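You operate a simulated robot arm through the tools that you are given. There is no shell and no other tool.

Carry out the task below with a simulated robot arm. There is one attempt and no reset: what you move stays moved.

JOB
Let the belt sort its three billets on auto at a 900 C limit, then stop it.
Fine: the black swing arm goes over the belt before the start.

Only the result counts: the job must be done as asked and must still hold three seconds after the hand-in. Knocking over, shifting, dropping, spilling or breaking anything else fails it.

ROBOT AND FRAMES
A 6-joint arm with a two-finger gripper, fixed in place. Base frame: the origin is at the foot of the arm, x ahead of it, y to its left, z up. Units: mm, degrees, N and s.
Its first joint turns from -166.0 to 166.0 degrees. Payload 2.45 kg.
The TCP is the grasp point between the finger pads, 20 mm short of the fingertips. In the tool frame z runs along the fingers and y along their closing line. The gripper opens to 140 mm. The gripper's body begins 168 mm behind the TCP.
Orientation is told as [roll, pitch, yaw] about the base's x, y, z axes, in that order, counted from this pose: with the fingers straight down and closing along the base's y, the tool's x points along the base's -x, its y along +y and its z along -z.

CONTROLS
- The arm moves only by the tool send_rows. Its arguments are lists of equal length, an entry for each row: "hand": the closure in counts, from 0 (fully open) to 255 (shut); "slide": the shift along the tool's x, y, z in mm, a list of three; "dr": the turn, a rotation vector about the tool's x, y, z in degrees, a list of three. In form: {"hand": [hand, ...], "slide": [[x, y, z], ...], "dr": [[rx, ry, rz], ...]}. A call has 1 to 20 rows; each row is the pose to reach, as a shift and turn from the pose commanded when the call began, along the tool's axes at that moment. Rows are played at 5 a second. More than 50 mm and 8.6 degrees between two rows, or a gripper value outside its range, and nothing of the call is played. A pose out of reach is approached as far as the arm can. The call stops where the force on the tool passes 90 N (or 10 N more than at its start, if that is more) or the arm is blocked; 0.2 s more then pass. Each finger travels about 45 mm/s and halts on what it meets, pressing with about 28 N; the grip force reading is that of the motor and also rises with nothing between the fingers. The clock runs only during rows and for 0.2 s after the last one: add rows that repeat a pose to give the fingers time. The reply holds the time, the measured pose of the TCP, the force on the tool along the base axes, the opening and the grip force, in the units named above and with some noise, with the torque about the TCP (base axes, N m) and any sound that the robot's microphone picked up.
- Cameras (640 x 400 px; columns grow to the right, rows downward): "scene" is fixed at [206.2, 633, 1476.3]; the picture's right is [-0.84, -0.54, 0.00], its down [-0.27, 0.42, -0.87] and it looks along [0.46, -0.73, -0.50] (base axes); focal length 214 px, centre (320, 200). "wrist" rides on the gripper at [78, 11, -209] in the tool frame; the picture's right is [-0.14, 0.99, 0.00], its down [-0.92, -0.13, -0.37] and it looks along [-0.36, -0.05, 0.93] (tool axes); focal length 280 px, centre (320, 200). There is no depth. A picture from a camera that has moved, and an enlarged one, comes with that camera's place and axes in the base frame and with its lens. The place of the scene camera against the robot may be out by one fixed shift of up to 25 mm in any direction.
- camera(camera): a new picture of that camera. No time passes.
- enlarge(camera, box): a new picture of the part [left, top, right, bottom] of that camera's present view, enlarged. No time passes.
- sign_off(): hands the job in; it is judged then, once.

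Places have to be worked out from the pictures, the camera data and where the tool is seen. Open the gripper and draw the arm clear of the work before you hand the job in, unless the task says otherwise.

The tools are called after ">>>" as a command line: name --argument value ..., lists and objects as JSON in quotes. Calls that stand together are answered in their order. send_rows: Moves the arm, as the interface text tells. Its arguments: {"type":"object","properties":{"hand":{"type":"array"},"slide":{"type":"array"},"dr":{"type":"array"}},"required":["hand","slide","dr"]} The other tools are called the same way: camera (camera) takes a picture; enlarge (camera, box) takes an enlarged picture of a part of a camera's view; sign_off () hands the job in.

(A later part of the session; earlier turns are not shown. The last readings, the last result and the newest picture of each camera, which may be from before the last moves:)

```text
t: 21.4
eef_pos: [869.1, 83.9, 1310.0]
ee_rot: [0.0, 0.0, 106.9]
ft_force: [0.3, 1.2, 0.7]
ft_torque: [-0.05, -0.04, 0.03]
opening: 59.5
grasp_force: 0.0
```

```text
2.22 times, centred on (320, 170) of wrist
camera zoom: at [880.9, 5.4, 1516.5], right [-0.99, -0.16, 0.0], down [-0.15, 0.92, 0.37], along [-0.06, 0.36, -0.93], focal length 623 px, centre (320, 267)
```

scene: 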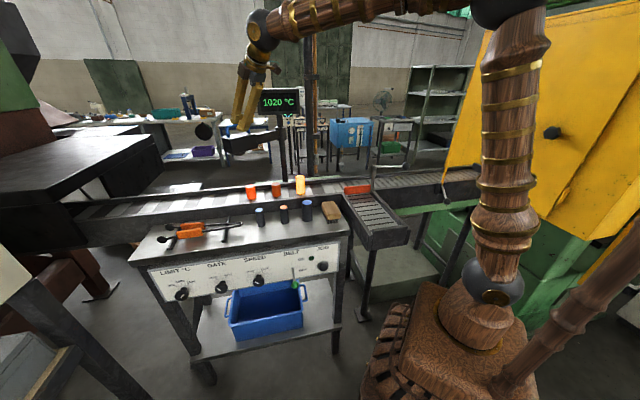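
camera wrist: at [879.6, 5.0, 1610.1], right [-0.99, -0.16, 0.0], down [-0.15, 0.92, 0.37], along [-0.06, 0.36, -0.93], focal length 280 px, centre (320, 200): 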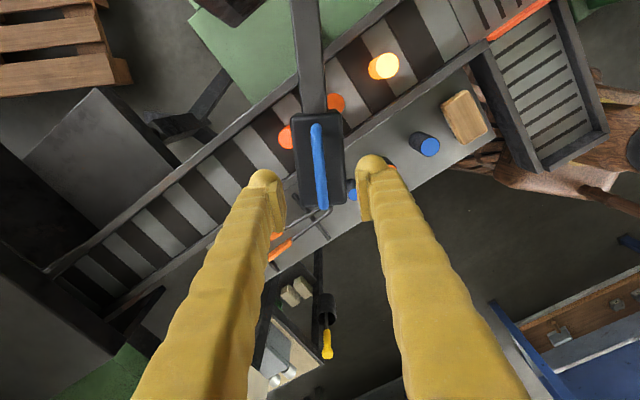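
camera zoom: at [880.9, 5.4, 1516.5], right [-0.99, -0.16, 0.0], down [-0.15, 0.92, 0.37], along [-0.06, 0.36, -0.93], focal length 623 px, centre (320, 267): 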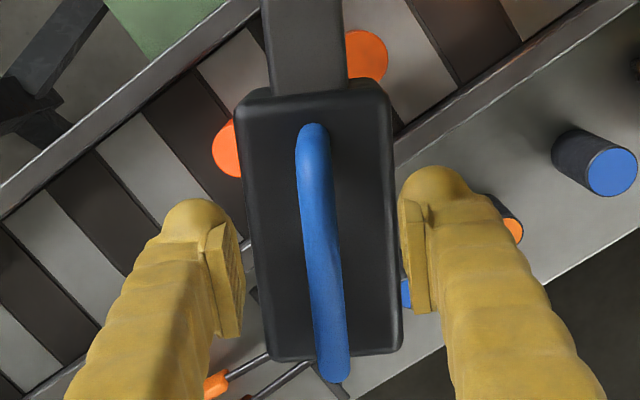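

The fingers straddle the bar cleanly. I'll narrow them a little and sweep another 40° around the pivot.

>>> send_rows --hand '[182, 182, 182, 182, 182, 182, 182, 182, 182, 182, 182, 182]' --slide '[[0, 0, 0], [-0.7, 13.8, 0], [-0.3, 27.7, 0], [1, 41.5, 0], [3.4, 55.1, 0], [6.5, 68.7, 0], [10.7, 81.9, 0], [15.8, 94.7, 0], [21.8, 107.3, 0], [28.6, 119.3, 0], [36.2, 130.9, 0], [36.2, 130.9, 0]]' --dr '[[0, 0, 0], [0, 0, -4], [0, 0, -8], [0, 0, -12], [0, 0, -16], [0, 0, -20], [0, 0, -24], [0, 0, -28], [0, 0, -32], [0, 0, -36], [0, 0, -40], [0, 0, -40]]'

>>> camera --camera "wrist"

>>> enlarge --camera "scene" --box '[200, 60, 380, 210]'

```text
t: 24.0
eef_pos: [751.1, 11.2, 1310.0]
ee_rot: [0.0, 0.0, 147.1]
ft_force: [0.4, 0.0, 1.3]
ft_torque: [0.0, 0.0, 0.0]
opening: 40.2
grasp_force: 0.1
```

```text
taken
camera wrist: at [811.6, -40.9, 1516.9], right [-0.65, -0.76, 0.0], down [-0.7, 0.61, 0.37], along [-0.28, 0.24, -0.93], focal length 280 px, centre (320, 200)
```

wrist: 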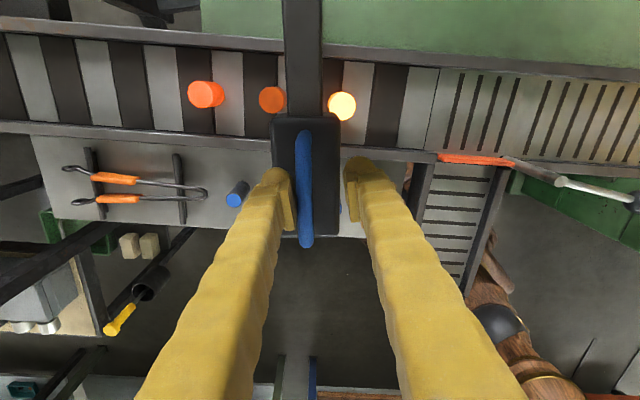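

```text
2.67 times, centred on (290, 135) of scene
camera zoom: at [206.2, 633.0, 1476.3], right [-0.84, -0.54, 0.0], down [-0.27, 0.42, -0.87], along [0.46, -0.73, -0.5], focal length 572 px, centre (400, 373)
```

zoom: 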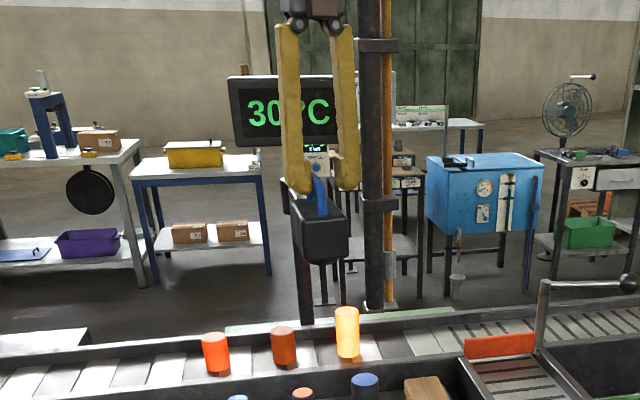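

The arm now points straight across and the head is beyond the belt's near edge, so it has to go on to the downstream crossing between the yellow billet and the gate. Sweeping another 40°.

>>> send_rows --hand '[182, 182, 182, 182, 182, 182, 182, 182, 182, 182, 182]' --slide '[[1, 14, 0], [1.5, 27.9, 0], [2.9, 41.9, 0], [5.4, 55.6, 0], [8.6, 69.2, 0], [13, 82.4, 0], [18.3, 95.3, 0], [24.4, 108, 0], [31.3, 120, 0], [39.2, 131.6, 0], [39.2, 131.6, 0]]' --dr '[[0, 0, -4], [0, 0, -8], [0, 0, -12], [0, 0, -16], [0, 0, -20], [0, 0, -24], [0, 0, -28], [0, 0, -32], [0, 0, -36], [0, 0, -40], [0, 0, -40]]'

>>> camera --camera "wrist"

>>> enlarge --camera "scene" --box '[200, 60, 420, 220]'

```text
t: 26.4
eef_pos: [721.7, -50.6, 1309.8]
ee_rot: [0.2, 0.0, 168.5]
ft_force: [-0.4, 0.0, -0.2]
ft_torque: [0.0, -0.01, 0.04]
opening: 40.2
grasp_force: 0.1
out of reach, approached as far as the arm can: row 6, 7, 8, 9, 10, 11
```

```text
taken
camera wrist: at [795.7, -75.9, 1517.5], right [-0.33, -0.94, 0.0], down [-0.88, 0.31, 0.37], along [-0.35, 0.12, -0.93], focal length 280 px, centre (320, 200)
```

wrist: 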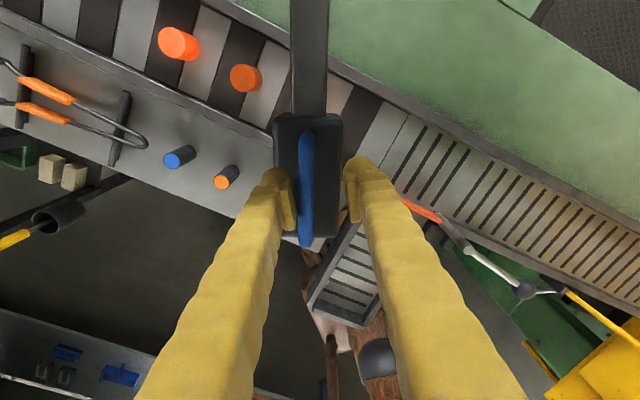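

```text
2.50 times, centred on (310, 140) of scene
camera zoom: at [206.2, 633.0, 1476.3], right [-0.84, -0.54, 0.0], down [-0.27, 0.42, -0.87], along [0.46, -0.73, -0.5], focal length 536 px, centre (345, 350)
```

zoom: 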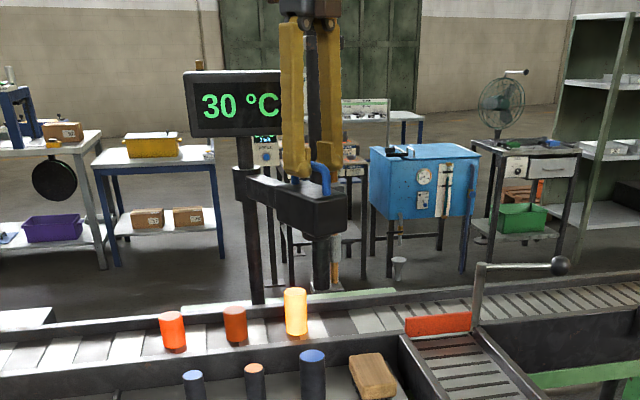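

The wrist hit its yaw limit at about 168°, and the arm is near 160°. I'll open a bit more and back the yaw off 8° to see how the command frame behaves after the clipped move.

>>> send_rows --hand '[146, 146]' --slide '[[0, 0, 0], [0, 0, 0]]' --dr '[[0, 0, 4], [0, 0, 8]]'

```text
t: 27.0
eef_pos: [721.5, -49.9, 1310.4]
ee_rot: [0.2, 0.2, 160.5]
ft_force: [0.4, -0.3, -0.1]
ft_torque: [-0.02, -0.04, 0.01]
opening: 60.1
grasp_force: 0.1
```

The command frame follows the reached pose. I'll continue the arc at fixed yaw to a TCP angle of 186°, then check where the head sits.

>>> send_rows --hand '[146, 146, 146, 146, 146, 146]' --slide '[[1.3, 19, 0], [4.4, 36.3, 0], [8.8, 53.1, 0], [13.5, 66.3, 0], [19.1, 79.1, 0], [19.1, 79.1, 0]]' --dr '[[0, 0, 0], [0, 0, 0], [0, 0, 0], [0, 0, 0], [0, 0, 0], [0, 0, 0]]'

>>> camera --camera "wrist"

>>> enlarge --camera "scene" --box '[200, 60, 420, 220]'

```text
t: 28.4
eef_pos: [713.9, -130.9, 1309.8]
ee_rot: [0.3, 0.1, 160.5]
ft_force: [-0.2, 0.3, -0.2]
ft_torque: [0.0, 0.0, 0.0]
opening: 59.8
grasp_force: 0.0
```

```text
taken
camera wrist: at [783.9, -167.2, 1517.2], right [-0.46, -0.89, 0.0], down [-0.83, 0.43, 0.37], along [-0.33, 0.17, -0.93], focal length 280 px, centre (320, 200)
```

wrist: 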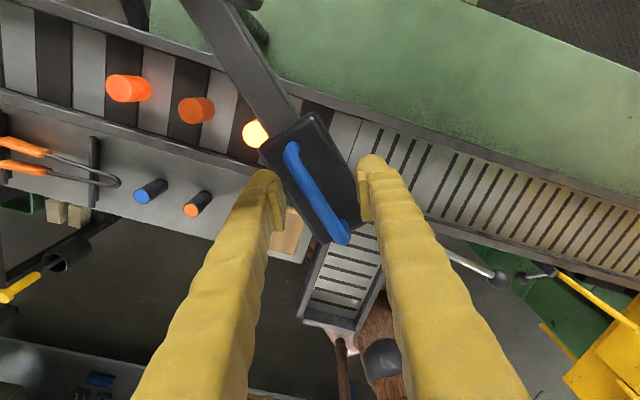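

```text
2.50 times, centred on (310, 140) of scene
camera zoom: at [206.2, 633.0, 1476.3], right [-0.84, -0.54, 0.0], down [-0.27, 0.42, -0.87], along [0.46, -0.73, -0.5], focal length 536 px, centre (345, 350)
```

zoom: 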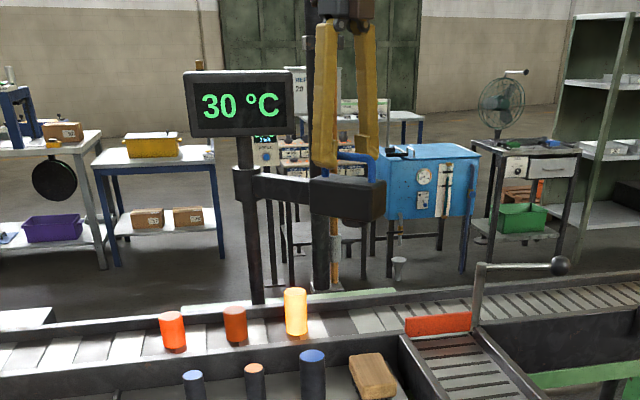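

The head's projected position is within a few mm of the belt centreline, between the yellow billet and the gate, and the bar isn't touching the fingers. I'll lift straight up and confirm it stays put.

>>> send_rows --hand '[146, 146, 146, 146, 146, 146, 146]' --slide '[[0, 0, 0], [0, 0, -20], [0, 0, -45], [0, 0, -80], [0, 0, -120], [0, 0, -160], [0, 0, -190]]' --dr '[[0, 0, 0], [0, 0, 0], [0, 0, 0], [0, 0, 0], [0, 0, 0], [0, 0, 0], [0, 0, 0]]'

>>> camera --camera "wrist"

>>> enlarge --camera "scene" --box '[200, 60, 420, 220]'

```text
t: 30.0
eef_pos: [711.8, -130.0, 1497.9]
ee_rot: [0.3, 0.1, 160.5]
ft_force: [0.0, 0.0, 0.0]
ft_torque: [-0.02, 0.0, 0.01]
opening: 59.6
grasp_force: 0.1
```

```text
taken
camera wrist: at [781.8, -166.1, 1705.7], right [-0.46, -0.89, 0.0], down [-0.82, 0.43, 0.37], along [-0.33, 0.17, -0.93], focal length 280 px, centre (320, 200)
```

wrist: 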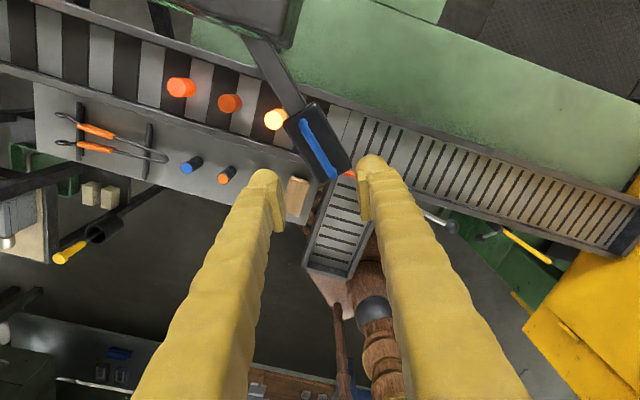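

```text
2.50 times, centred on (310, 140) of scene
camera zoom: at [206.2, 633.0, 1476.3], right [-0.84, -0.54, 0.0], down [-0.27, 0.42, -0.87], along [0.46, -0.73, -0.5], focal length 536 px, centre (345, 350)
```

zoom: 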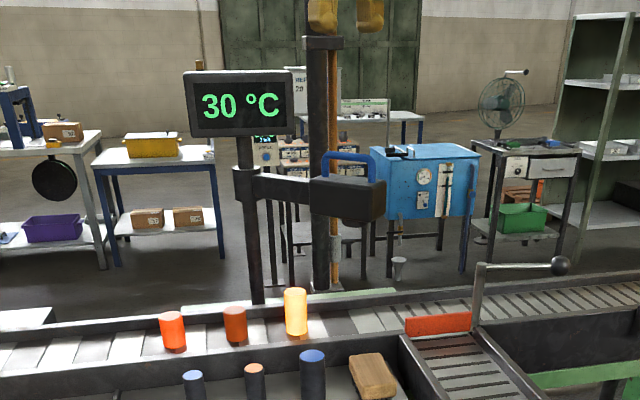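

The swing arm held its place with the head over the belt centre. Next come the knobs, so I'm moving in front of the panel while unwinding the wrist yaw.

>>> send_rows --hand '[100, 60, 30, 0, 0, 0, 0, 0, 0, 0, 0, 0, 0, 0, 0, 0, 0, 0, 0, 0]' --slide '[[-22.7, -17.4, 12.4], [-45.4, -34.8, 24.8], [-68.1, -52.2, 37.2], [-90.9, -69.7, 49.6], [-113.6, -87.1, 62], [-136.3, -104.5, 74.4], [-159, -121.9, 86.8], [-181.7, -139.3, 99.2], [-204.4, -156.7, 111.6], [-227.2, -174.2, 124], [-249.9, -191.6, 136.4], [-272.6, -209, 148.8], [-295.3, -226.4, 161.2], [-318, -243.8, 173.6], [-340.7, -261.2, 186], [-363.4, -278.6, 198.4], [-386.2, -296.1, 210.8], [-408.9, -313.5, 223.2], [-431.6, -330.9, 235.6], [-454.3, -348.3, 248]]' --dr '[[0, 0, 8.5], [0, 0, 17], [0, 0, 25.5], [0, 0, 34], [0, 0, 42.5], [0, 0, 51], [0, 0, 59.5], [0, 0, 68], [0, 0, 76.5], [0, 0, 85], [0, 0, 93.5], [0, 0, 102], [0, 0, 110.5], [0, 0, 119], [0, 0, 127.5], [0, 0, 136], [0, 0, 144.5], [0, 0, 153], [0, 0, 161.5], [0, 0, 170]]'

>>> camera --camera "wrist"

>>> camera --camera "scene"

```text
t: 34.2
eef_pos: [399.5, 350.4, 1247.7]
ee_rot: [-0.2, 0.0, -9.6]
ft_force: [0.5, 0.1, 0.0]
ft_torque: [0.02, 0.01, 0.03]
opening: 139.7
grasp_force: 0.1
```

```text
taken
camera wrist: at [325.3, 374.1, 1456.3], right [0.3, 0.95, 0.0], down [0.89, -0.28, 0.37], along [0.35, -0.12, -0.93], focal length 280 px, centre (320, 200)
```

wrist: 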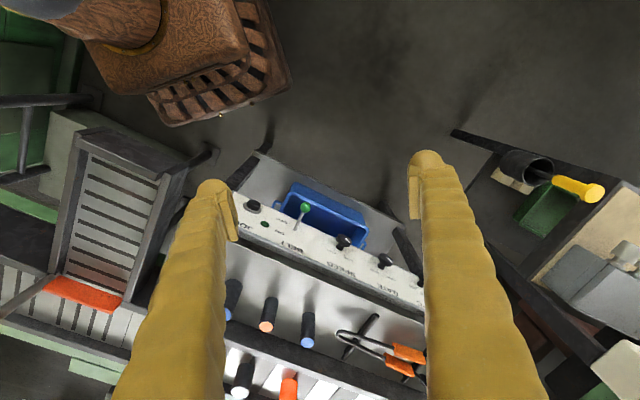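

```text
taken
```

scene: 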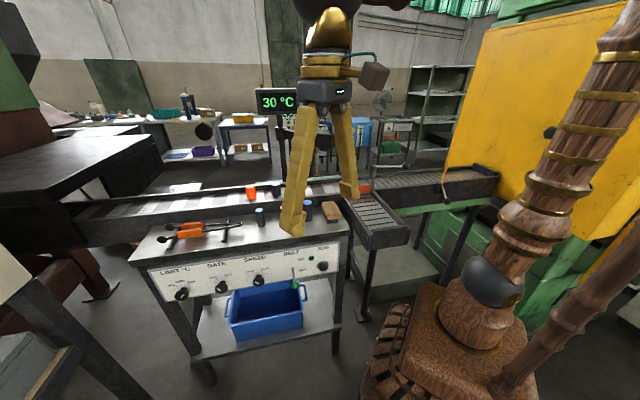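

Now I'll yaw to face the panel and drop in front of it, then tilt the tool toward the panel for a frontal view.

>>> send_rows --hand '[0, 0, 0, 0, 0, 0, 0, 0]' --slide '[[-16.8, 24.1, 28.5], [-33.5, 48.2, 57], [-50.3, 72.3, 85.5], [-67.1, 96.4, 114], [-83.9, 120.4, 142.5], [-100.6, 144.5, 171], [-117.4, 168.6, 199.5], [-134.2, 192.7, 228]]' --dr '[[0, 0, 4.2], [0, 0, 8.5], [0, 0, 12.7], [0, 0, 16.9], [0, 0, 21.1], [0, 0, 25.3], [0, 0, 29.6], [0, 0, 33.8]]'

>>> send_rows --hand '[0, 0, 0, 0, 0]' --slide '[[0, 0, 0], [0, 0, 0], [0, 0, 0], [0, 0, 0], [0, 0, 0]]' --dr '[[0, -6, 0], [0, -12, 0], [0, -18, 0], [0, -24, 0], [0, -30, 0]]'

>>> camera --camera "wrist"

>>> camera --camera "scene"

```text
t: 36.0
eef_pos: [565.3, 513.8, 1019.0]
ee_rot: [-0.2, -0.2, -43.4]
ft_force: [0.5, 0.2, 0.5]
ft_torque: [0.01, -0.01, 0.0]
opening: 140.1
grasp_force: 0.1
```

```text
t: 37.2
eef_pos: [565.4, 514.9, 1020.7]
ee_rot: [-0.1, -30.2, -43.2]
ft_force: [0.1, 0.9, -0.3]
ft_torque: [-0.03, 0.0, 0.0]
opening: 140.1
grasp_force: 0.0
```

```text
taken
camera wrist: at [447.5, 641.3, 1159.7], right [0.77, 0.64, 0.07], down [0.36, -0.51, 0.78], along [0.53, -0.58, -0.62], focal length 280 px, centre (320, 200)
```

wrist: 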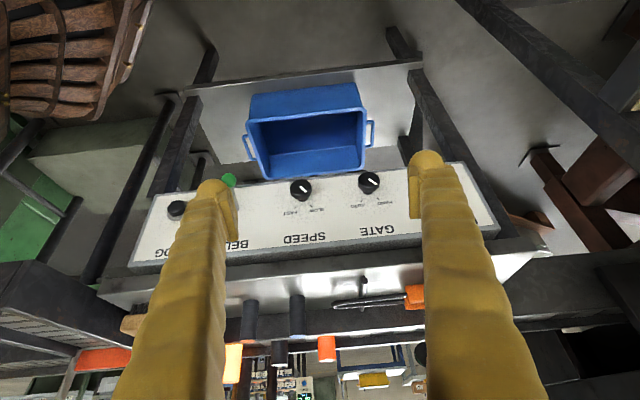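

```text
taken
```

scene: 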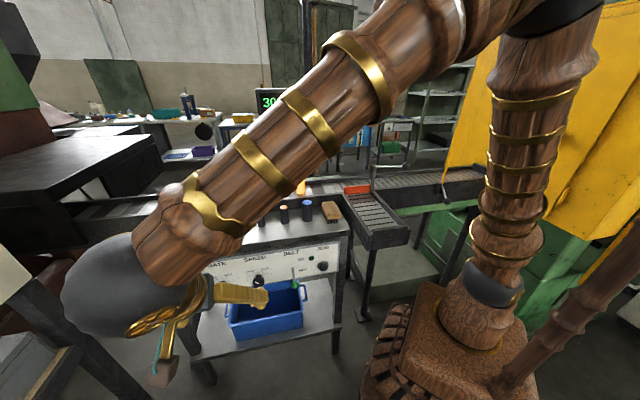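

A frontal, upside-down view of the panel. I'll enlarge it, then slide along the panel toward LIMIT for a stereo pair.

>>> enlarge --camera "wrist" --box '[210, 140, 450, 290]'

>>> send_rows --hand '[0, 0, 0, 0]' --slide '[[0, 32, 0], [0, 65, 0], [0, 97, 0], [0, 130, 0]]' --dr '[[0, 0, 0], [0, 0, 0], [0, 0, 0], [0, 0, 0]]'

>>> camera --camera "wrist"

>>> enlarge --camera "wrist" --box '[210, 140, 450, 290]'

```text
2.67 times, centred on (330, 215) of wrist
camera zoom: at [447.5, 641.3, 1159.7], right [0.77, 0.64, 0.07], down [0.36, -0.51, 0.78], along [0.53, -0.58, -0.62], focal length 748 px, centre (293, 160)
```

zoom: 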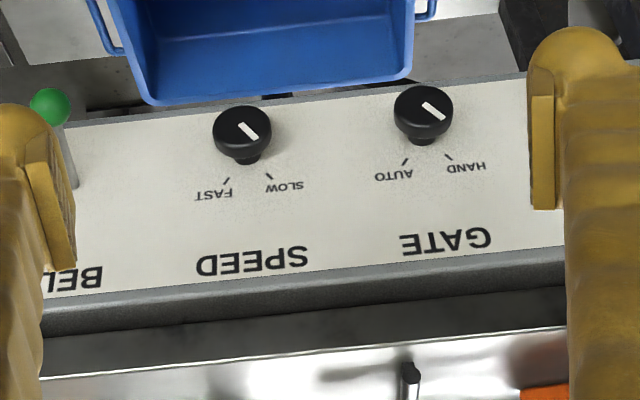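

```text
t: 38.2
eef_pos: [654.3, 609.5, 1020.2]
ee_rot: [-0.2, -30.2, -43.2]
ft_force: [-0.3, 0.8, 0.8]
ft_torque: [0.04, 0.01, 0.02]
opening: 140.2
grasp_force: 0.1
```

```text
taken
camera wrist: at [536.7, 735.7, 1159.6], right [0.77, 0.64, 0.07], down [0.36, -0.51, 0.78], along [0.53, -0.58, -0.62], focal length 280 px, centre (320, 200)
```

wrist: 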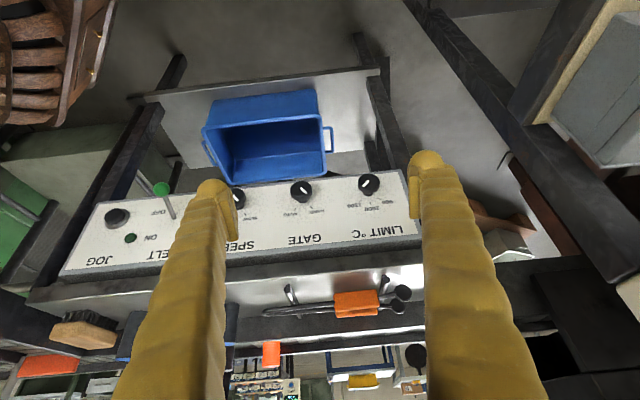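

```text
2.67 times, centred on (330, 215) of wrist
camera zoom: at [536.7, 735.7, 1159.6], right [0.77, 0.64, 0.07], down [0.36, -0.51, 0.78], along [0.53, -0.58, -0.62], focal length 748 px, centre (293, 160)
```

zoom: 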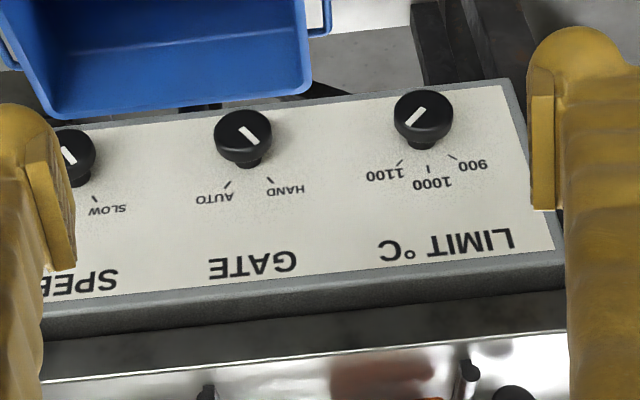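

Stereo shows the panel is vertical and faces roughly (-0.71, 0.71). GATE's cap is at about (788, 415, 811) and LIMIT's at about (880, 507, 811), both around 41 mm across and 31 mm proud. I'll turn the tool horizontal in front of GATE.

>>> send_rows --hand '[0, 0, 0, 0, 0, 0, 0, 0]' --slide '[[10.2, -5.5, 24.3], [20.5, -10.9, 48.6], [30.7, -16.4, 72.9], [41, -21.8, 97.2], [51.2, -27.3, 121.5], [61.4, -32.7, 145.8], [71.7, -38.2, 170.1], [81.9, -43.6, 194.4]]' --dr '[[0, -7.5, 0], [0, -15, 0], [0, -22.5, 0], [0, -30, 0], [0, -37.5, 0], [0, -45, 0], [0, -52.5, 0], [0, -60, 0]]'

>>> camera --camera "wrist"

>>> camera --camera "scene"

```text
t: 40.0
eef_pos: [642.3, 559.7, 811.3]
ee_rot: [-154.5, -89.7, 111.3]
ft_force: [0.7, 0.1, 0.6]
ft_torque: [0.03, 0.08, -0.02]
opening: 139.9
grasp_force: 0.1
```

```text
taken
camera wrist: at [498.0, 710.1, 730.2], right [0.68, 0.72, 0.14], down [-0.36, 0.16, 0.92], along [0.64, -0.67, 0.37], focal length 280 px, centre (320, 200)
```

wrist: 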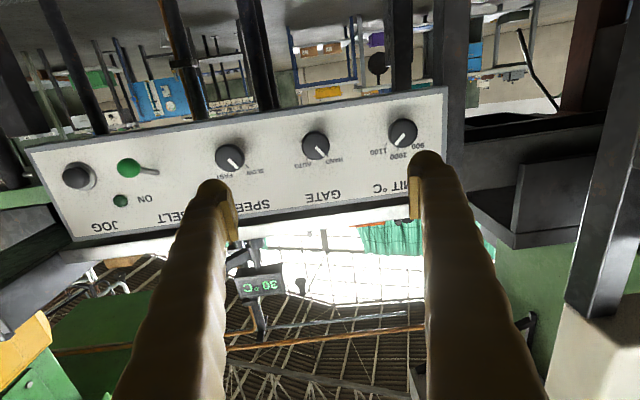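

```text
taken
```

scene: 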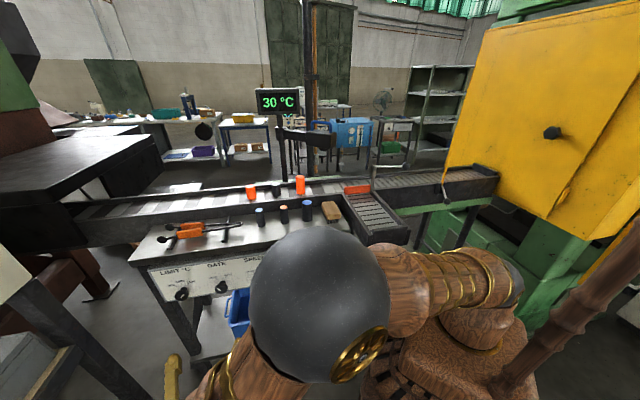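

The scene picture suggests the billets are changing colour. I'll check them and get a closer look at the knobs.

>>> enlarge --camera "scene" --box '[220, 90, 400, 225]'

>>> enlarge --camera "wrist" --box '[200, 80, 460, 240]'

```text
2.96 times, centred on (310, 158) of scene
camera zoom: at [206.2, 633.0, 1476.3], right [-0.84, -0.54, 0.0], down [-0.27, 0.42, -0.87], along [0.46, -0.73, -0.5], focal length 636 px, centre (350, 326)
```

zoom: 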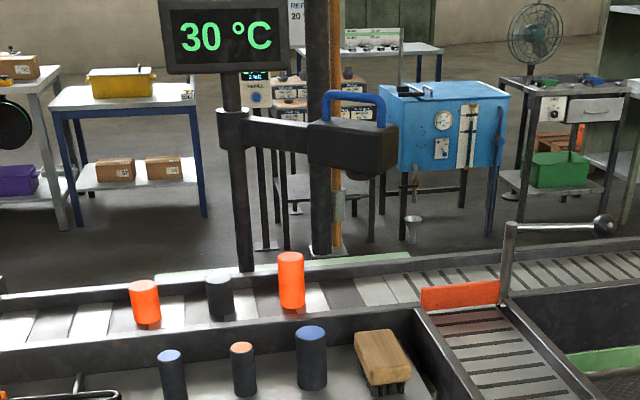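

```text
2.46 times, centred on (330, 160) of wrist
camera zoom: at [498.0, 710.1, 730.2], right [0.68, 0.72, 0.14], down [-0.36, 0.16, 0.92], along [0.64, -0.67, 0.37], focal length 690 px, centre (295, 298)
```

zoom: 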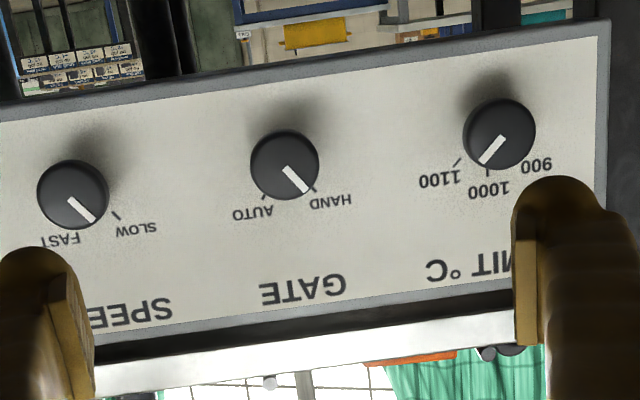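

The billets are cooling with time, so I'll keep moves brisk. GATE's cap is 6 mm left of the tool axis, so I approach straight and close on it.

>>> send_rows --hand '[146, 146, 146, 146, 146, 255, 255]' --slide '[[0, -2, 45], [0, -4, 90], [0, -6, 135], [0, -6, 175], [0, -6, 203], [0, -6, 203], [0, -6, 203]]' --dr '[[0.5, 0, 0], [1, 0, 0], [1.8, 0, 0], [1.8, 0, 0], [1.8, 0, 0], [1.8, 0, 0], [1.8, 0, 0]]'

>>> camera --camera "wrist"

```text
t: 41.6
eef_pos: [785.0, 416.9, 810.8]
ee_rot: [-125.1, -89.7, 79.9]
ft_force: [-21.9, -14.8, 0.4]
ft_torque: [-0.02, -0.04, -0.25]
opening: 41.1
grasp_force: 26.9
```

```text
taken
camera wrist: at [646.4, 571.6, 730.2], right [0.7, 0.7, 0.13], down [-0.35, 0.18, 0.92], along [0.62, -0.69, 0.37], focal length 280 px, centre (320, 200)
```

wrist: 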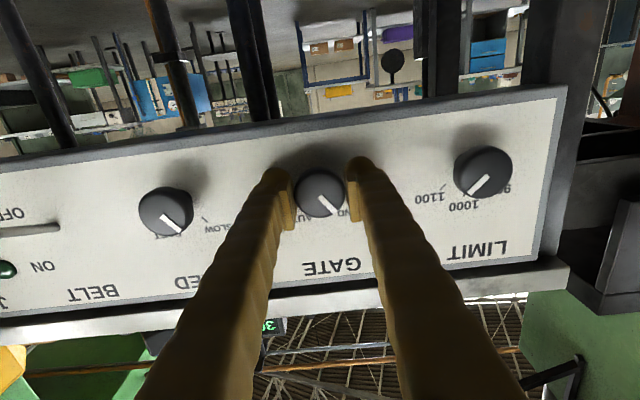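

GATE is gripped at 41 mm. Turning clockwise (+ about the tool axis) toward AUTO.

>>> send_rows --hand '[255, 255, 255, 255, 255, 255, 255, 255, 255]' --slide '[[0, -1, 0], [0, -1, 0], [0, -1, 0], [0, -1, 0], [0, -1, 0], [0, -1, 0], [0, -1, 0], [0, -1, 0], [0, -1, 0]]' --dr '[[0, 0, 8], [0, 0, 16], [0, 0, 24], [0, 0, 32], [0, 0, 40], [0, 0, 48], [0, 0, 56], [0, 0, 64], [0, 0, 70]]'

>>> camera --camera "wrist"

>>> enlarge --camera "scene" --box '[160, 250, 260, 310]'

```text
t: 42.2
eef_pos: [785.7, 417.1, 812.5]
ee_rot: [90.2, -76.6, -136.1]
ft_force: [-34.3, -17.7, 6.0]
ft_torque: [-0.28, -0.15, -0.38]
opening: 40.4
grasp_force: 44.8
out of reach, approached as far as the arm can: row 2, 3
stopped in row 3: the force on the tool passed its limit at 99 N (the readings are from after the stop); the commanded pose is now the measured one
```

```text
taken
camera wrist: at [661.6, 585.8, 737.1], right [0.67, 0.65, 0.36], down [-0.5, 0.03, 0.87], along [0.55, -0.76, 0.34], focal length 280 px, centre (320, 200)
```

wrist: 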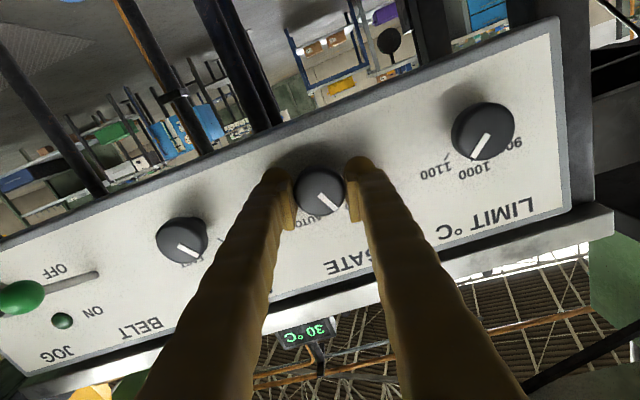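

```text
6.40 times, centred on (210, 280) of scene
camera zoom: at [206.2, 633.0, 1476.3], right [-0.84, -0.54, 0.0], down [-0.27, 0.42, -0.87], along [0.46, -0.73, -0.5], focal length 1373 px, centre (1024, -312)
```

zoom: 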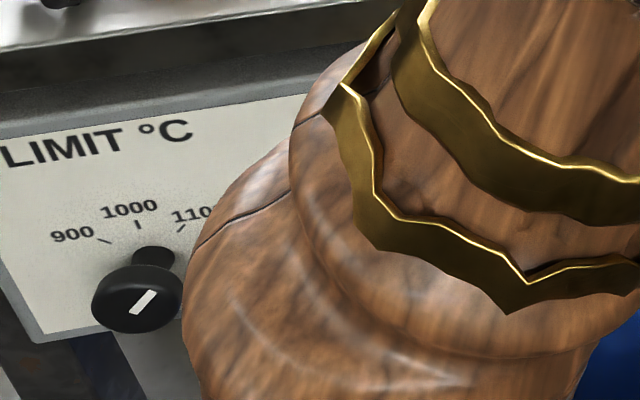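

The wrist ran into its + rotation limit after about 13°. I'll open, wind the wrist back 78° around the knob, and re-grip.

>>> send_rows --hand '[140, 140, 140, 140, 140, 140, 140, 140, 140, 140, 140, 255, 255]' --slide '[[0, 0, 0], [0, 0, 0], [0, 0, 0], [0, 0, 0], [0, 0, 0], [0, 0, 0], [0, 0, 0], [0, 0, 0], [0, 0, 0], [0, 0, 0], [0, 0, 0], [0, 0, 0], [0, 0, 0]]' --dr '[[0, 0, 0], [0, 0, -8], [0, 0, -16], [0, 0, -24.5], [0, 0, -33], [0, 0, -41], [0, 0, -49], [0, 0, -57], [0, 0, -65], [0, 0, -72], [0, 0, -78], [0, 0, -78], [0, 0, -78]]'

>>> camera --camera "wrist"

```text
t: 45.0
eef_pos: [787.1, 418.3, 810.7]
ee_rot: [-89.9, -25.5, 44.1]
ft_force: [2.4, 1.3, -8.7]
ft_torque: [0.06, 0.04, 0.03]
opening: 40.2
grasp_force: 23.0
```

```text
taken
camera wrist: at [594.0, 521.2, 766.7], right [0.39, 0.38, -0.83], down [0.3, 0.8, 0.51], along [0.87, -0.45, 0.2], focal length 280 px, centre (320, 200)
```

wrist: 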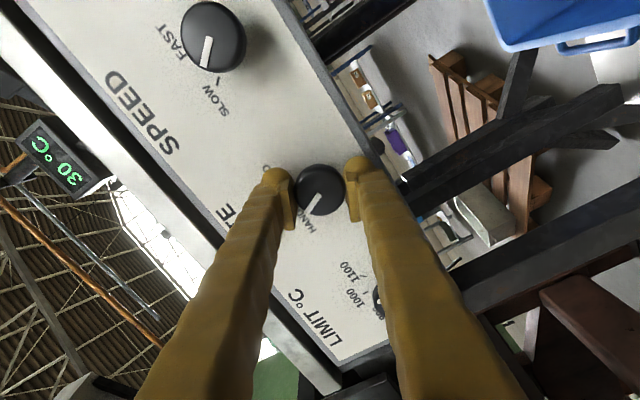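

Re-gripped with the pointer still on HAND. Turning clockwise 76° now.

>>> send_rows --hand '[255, 255, 255, 255, 255, 255, 255, 255, 255, 255]' --slide '[[0, 0, 0], [0, 0, 0], [0, 0, 0], [0, 0, 0], [0, 0, 0], [0, 0, 0], [0, 0, 0], [0, 0, 0], [0, 0, 0], [0, 0, 0]]' --dr '[[0, 0, 8], [0, 0, 16], [0, 0, 24], [0, 0, 32], [0, 0, 40], [0, 0, 48], [0, 0, 56], [0, 0, 64], [0, 0, 70], [0, 0, 74]]'

>>> camera --camera "wrist"

```text
t: 47.2
eef_pos: [787.8, 414.1, 813.0]
ee_rot: [89.7, -80.3, -135.9]
ft_force: [-53.8, -62.0, 23.5]
ft_torque: [-1.01, 0.59, -0.63]
opening: 40.9
grasp_force: 45.2
```

```text
taken
camera wrist: at [659.2, 581.9, 736.1], right [0.69, 0.66, 0.3], down [-0.46, 0.07, 0.89], along [0.57, -0.75, 0.35], focal length 280 px, centre (320, 200)
```

wrist: 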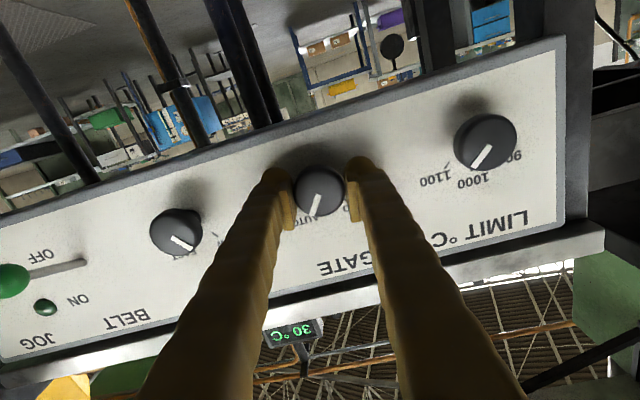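

Checking the pointer against AUTO up close.

>>> enlarge --camera "wrist" --box '[260, 140, 400, 240]'

```text
4.00 times, centred on (330, 190) of wrist
camera zoom: at [659.2, 581.9, 736.1], right [0.69, 0.66, 0.3], down [-0.46, 0.07, 0.89], along [0.57, -0.75, 0.35], focal length 1122 px, centre (280, 240)
```

zoom: 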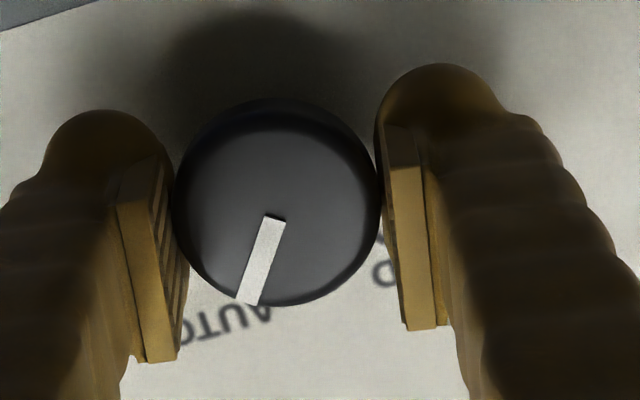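

The pointer now sits about 36° right of vertical, on AUTO. I'll open, back off, and verify it stays before going to LIMIT.

>>> send_rows --hand '[140, 140, 140, 140]' --slide '[[0, -1, 0], [0, -1, -5], [8, 45, -45], [15, 88, -50]]' --dr '[[0, 0, 0], [0, 0, 0], [0, 0, 0], [0, 0, 0]]'

>>> camera --camera "wrist"

>>> enlarge --camera "wrist" --box '[180, 100, 480, 280]'

```text
refused: row 3 steps farther than a row can; nothing moved
```

```text
taken
camera wrist: at [659.2, 581.9, 736.1], right [0.69, 0.66, 0.3], down [-0.46, 0.07, 0.89], along [0.57, -0.75, 0.35], focal length 280 px, centre (320, 200)
```

wrist: 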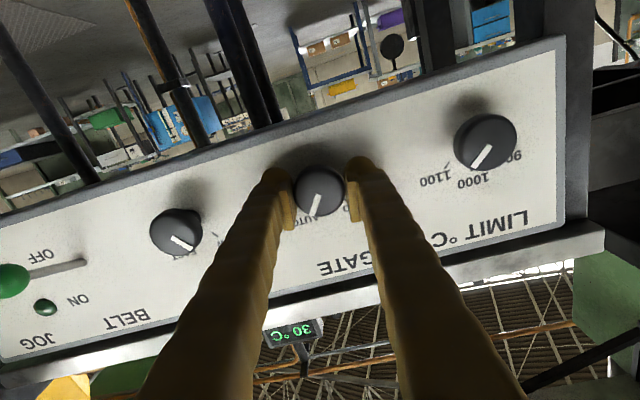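

```text
2.13 times, centred on (330, 190) of wrist
camera zoom: at [659.2, 581.9, 736.1], right [0.69, 0.66, 0.3], down [-0.46, 0.07, 0.89], along [0.57, -0.75, 0.35], focal length 598 px, centre (299, 221)
```

zoom: 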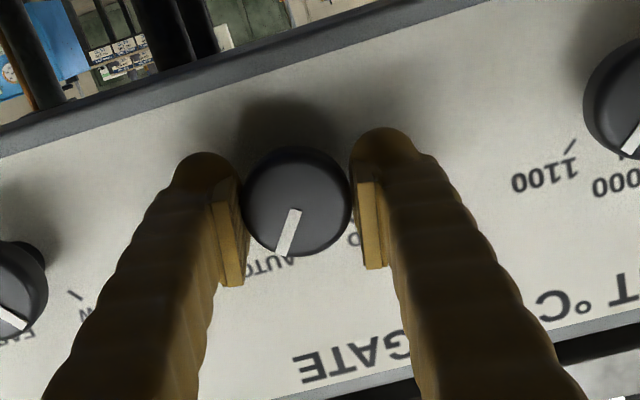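

The step was too long and got refused, so nothing moved. Resending with smaller steps.

>>> send_rows --hand '[140, 140, 140, 140, 140]' --slide '[[0, -1, 0], [0, -1, -20], [3, 15, -55], [9, 55, -60], [15, 95, -60]]' --dr '[[0, 0, 0], [0, 0, 0], [0, 0, 0], [0, 0, 0], [0, 0, 0]]'

>>> camera --camera "wrist"

>>> enlarge --camera "wrist" --box '[150, 100, 450, 280]'

```text
t: 48.4
eef_pos: [813.9, 531.0, 814.5]
ee_rot: [89.7, -80.4, -135.5]
ft_force: [0.3, 0.3, 0.5]
ft_torque: [-0.01, 0.02, -0.04]
opening: 62.7
grasp_force: 0.0
```

```text
taken
camera wrist: at [686.5, 696.7, 737.9], right [0.68, 0.66, 0.3], down [-0.46, 0.07, 0.89], along [0.57, -0.74, 0.35], focal length 280 px, centre (320, 200)
```

wrist: 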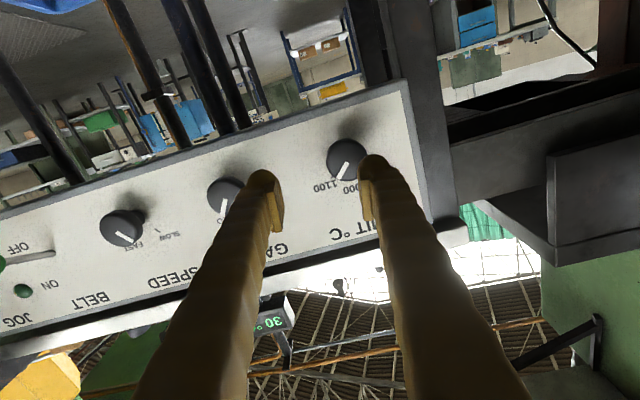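

```text
2.13 times, centred on (300, 190) of wrist
camera zoom: at [686.5, 696.7, 737.9], right [0.68, 0.66, 0.3], down [-0.46, 0.07, 0.89], along [0.57, -0.74, 0.35], focal length 598 px, centre (363, 221)
```

zoom: 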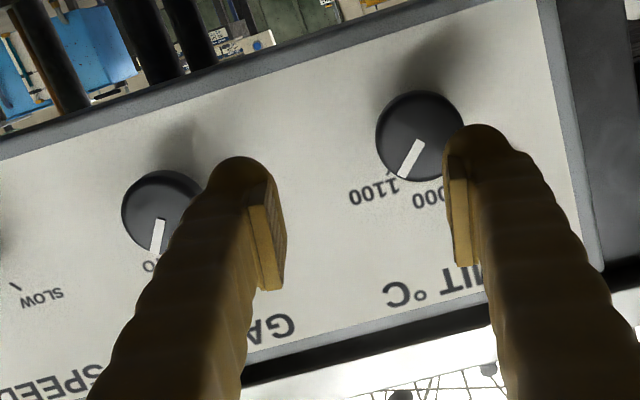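

GATE holds on AUTO. LIMIT's cap is offset by about (10, 27) mm in tool axes and 62 mm ahead, so I approach and close on it.

>>> send_rows --hand '[140, 140, 140, 255, 255]' --slide '[[9, 26.5, 5], [9, 26.5, 40], [9, 26.5, 62], [9, 26.5, 62], [9, 26.5, 62]]' --dr '[[0, 0, 0], [0, 0, 0], [0, 0, 0], [0, 0, 0], [0, 0, 0]]'

>>> camera --camera "wrist"

```text
t: 49.6
eef_pos: [880.1, 504.7, 811.7]
ee_rot: [89.6, -80.3, -135.3]
ft_force: [43.7, 28.4, -3.9]
ft_torque: [-0.1, -0.02, 0.22]
opening: 42.2
grasp_force: 24.6
```

```text
taken
camera wrist: at [750.1, 670.8, 734.2], right [0.68, 0.67, 0.3], down [-0.46, 0.07, 0.89], along [0.57, -0.74, 0.35], focal length 280 px, centre (320, 200)
```

wrist: 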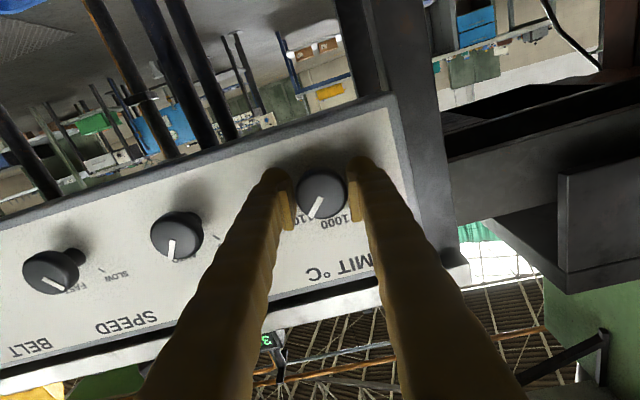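

LIMIT is gripped with a slight side force, so I add 1.5 mm. Turning counter-clockwise 90° toward 900.

>>> send_rows --hand '[255, 255, 255, 255, 255, 255, 255, 255, 255, 255, 255, 255]' --slide '[[0, 1.5, 0], [0, 1.5, 0], [0, 1.5, 0], [0, 1.5, 0], [0, 1.5, 0], [0, 1.5, 0], [0, 1.5, 0], [0, 1.5, 0], [0, 1.5, 0], [0, 1.5, 0], [0, 1.5, 0], [0, 1.5, 0]]' --dr '[[0, 0, -8], [0, 0, -16], [0, 0, -24], [0, 0, -32], [0, 0, -40], [0, 0, -48], [0, 0, -56], [0, 0, -64], [0, 0, -72], [0, 0, -80], [0, 0, -86], [0, 0, -90]]'

>>> camera --camera "wrist"

>>> enlarge --camera "wrist" --box '[220, 120, 420, 260]'

```text
t: 52.2
eef_pos: [878.6, 502.0, 810.6]
ee_rot: [-90.0, -9.6, 43.9]
ft_force: [-13.2, -7.8, 12.3]
ft_torque: [0.86, -1.08, -0.26]
opening: 40.1
grasp_force: 44.7
```

```text
taken
camera wrist: at [679.4, 598.9, 784.7], right [0.22, 0.21, -0.95], down [0.38, 0.88, 0.28], along [0.9, -0.42, 0.11], focal length 280 px, centre (320, 200)
```

wrist: 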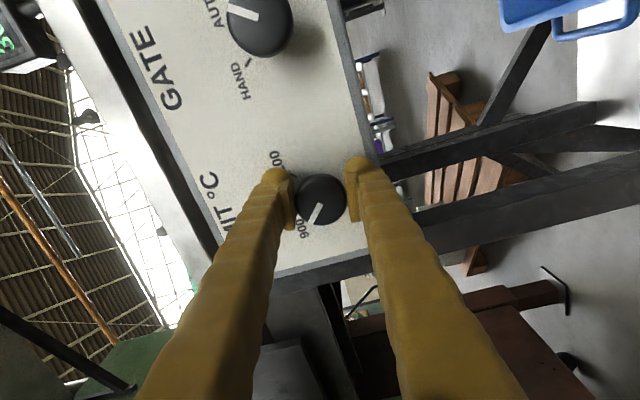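

```text
2.86 times, centred on (320, 190) of wrist
camera zoom: at [679.4, 598.9, 784.7], right [0.22, 0.21, -0.95], down [0.38, 0.88, 0.28], along [0.9, -0.42, 0.11], focal length 801 px, centre (320, 229)
```

zoom: 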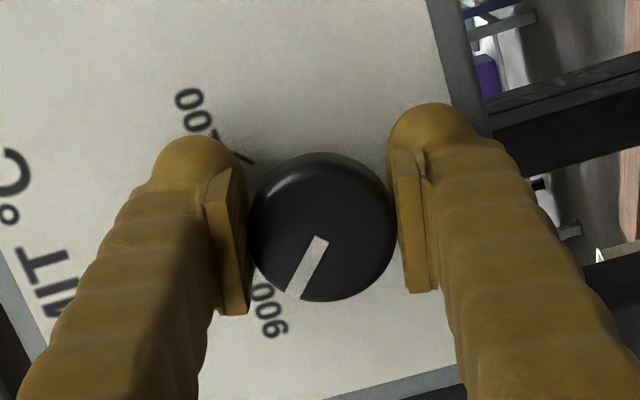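

The pointer is at about 43° left, on 900. I'll release, back away and move along the panel to below the BELT lever, closing the fingers on the way.

>>> send_rows --hand '[150, 150, 150, 150, 180, 210, 240, 255, 255, 255, 255, 255]' --slide '[[0, 0, 0], [0, 0, -40], [0, 0, -85], [45, -2, -96.7], [94, -4, -96.7], [143, -6, -96.7], [192, -8, -96.7], [241, -10, -96.7], [290, -12, -96.7], [335, -14, -96.7], [370, -16, -96.7], [394, -17, -96.7]]' --dr '[[0, 0, 0], [0, 0, 0], [0, 0, 0], [0, 0, 0], [0, 0, 0], [0, 0, 0], [0, 0, 0], [0, 0, 0], [0, 0, 0], [0, 0, 0], [0, 0, 0], [0, 0, 0]]'

>>> camera --camera "wrist"

>>> camera --camera "scene"

>>> enlarge --camera "scene" --box '[140, 220, 350, 351]'

```text
t: 54.8
eef_pos: [528.6, 298.9, 762.2]
ee_rot: [-90.0, -9.6, 44.2]
ft_force: [0.8, 0.0, 0.3]
ft_torque: [-0.03, 0.01, 0.01]
opening: 0.1
grasp_force: 28.5
```

```text
taken
camera wrist: at [329.2, 396.1, 736.0], right [0.22, 0.21, -0.95], down [0.38, 0.88, 0.28], along [0.9, -0.42, 0.11], focal length 280 px, centre (320, 200)
```

wrist: 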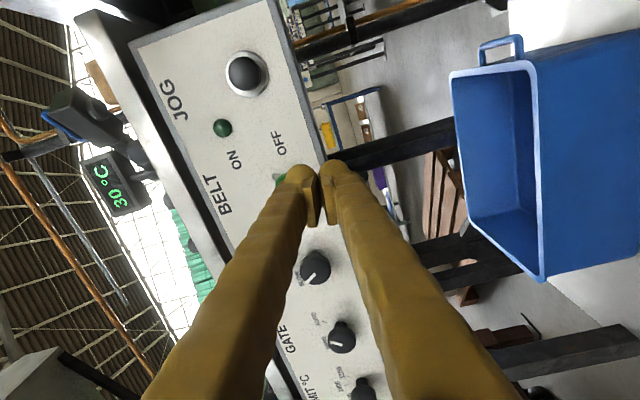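

```text
taken
```

scene: 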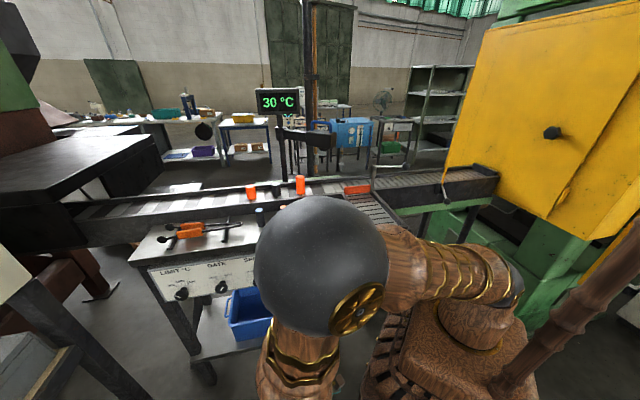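

```text
3.05 times, centred on (245, 286) of scene
camera zoom: at [206.2, 633.0, 1476.3], right [-0.84, -0.54, 0.0], down [-0.27, 0.42, -0.87], along [0.46, -0.73, -0.5], focal length 654 px, centre (549, -61)
```

zoom: 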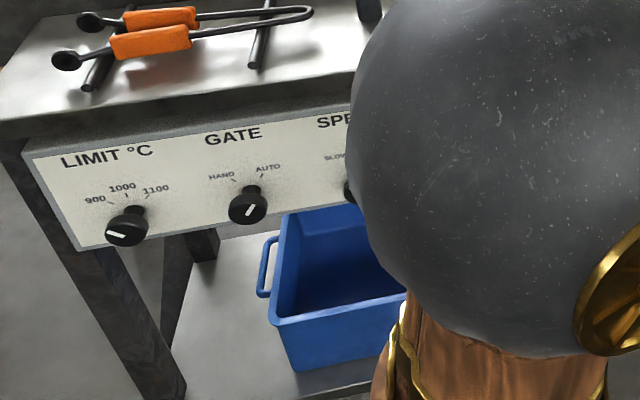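

Checking both knobs' final pointers closely.

>>> enlarge --camera "scene" --box '[160, 260, 240, 310]'

>>> enlarge --camera "wrist" --box '[260, 230, 400, 400]'

>>> enlarge --camera "wrist" --box '[200, 90, 380, 230]'

>>> enlarge --camera "scene" --box '[220, 90, 400, 225]'

```text
8.00 times, centred on (200, 285) of scene
camera zoom: at [206.2, 633.0, 1476.3], right [-0.84, -0.54, 0.0], down [-0.27, 0.42, -0.87], along [0.46, -0.73, -0.5], focal length 1716 px, centre (1280, -480)
```

zoom: 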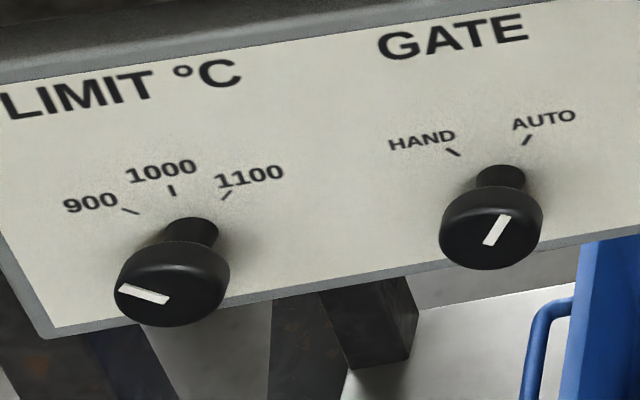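

```text
2.35 times, centred on (330, 315) of wrist
camera zoom: at [329.2, 396.1, 736.0], right [0.22, 0.21, -0.95], down [0.38, 0.88, 0.28], along [0.9, -0.42, 0.11], focal length 660 px, centre (296, -71)
```

zoom: 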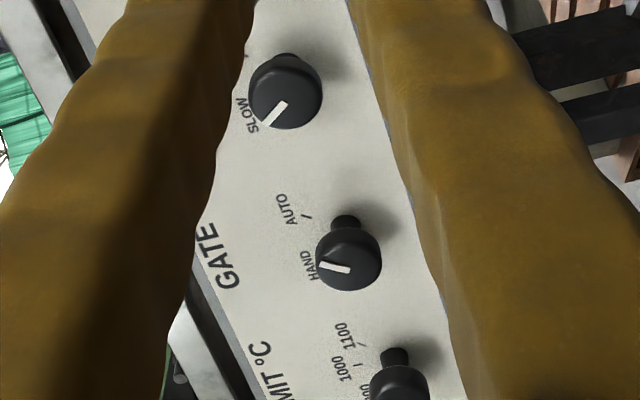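

```text
2.86 times, centred on (290, 160) of wrist
camera zoom: at [329.2, 396.1, 736.0], right [0.22, 0.21, -0.95], down [0.38, 0.88, 0.28], along [0.9, -0.42, 0.11], focal length 801 px, centre (406, 314)
```

zoom: 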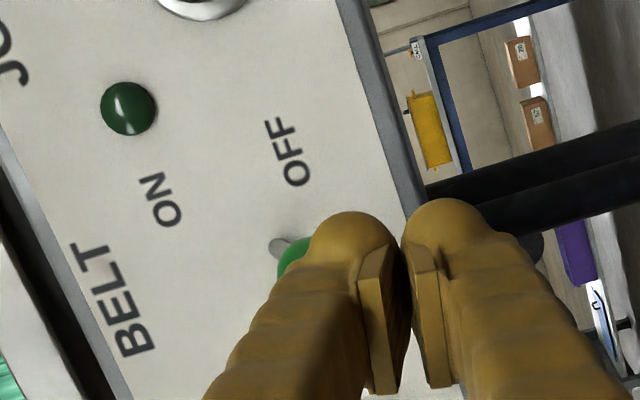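

```text
2.96 times, centred on (310, 158) of scene
camera zoom: at [206.2, 633.0, 1476.3], right [-0.84, -0.54, 0.0], down [-0.27, 0.42, -0.87], along [0.46, -0.73, -0.5], focal length 636 px, centre (350, 326)
```

zoom: 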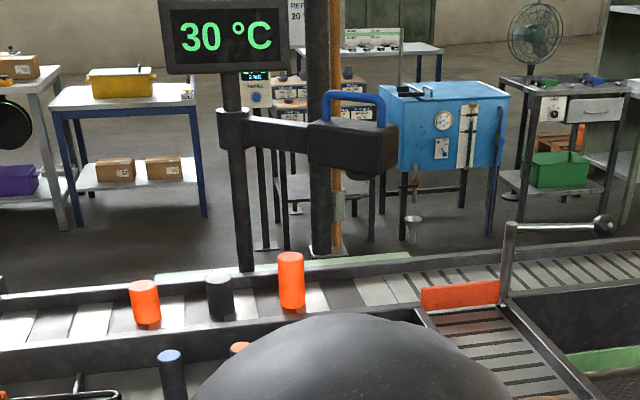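

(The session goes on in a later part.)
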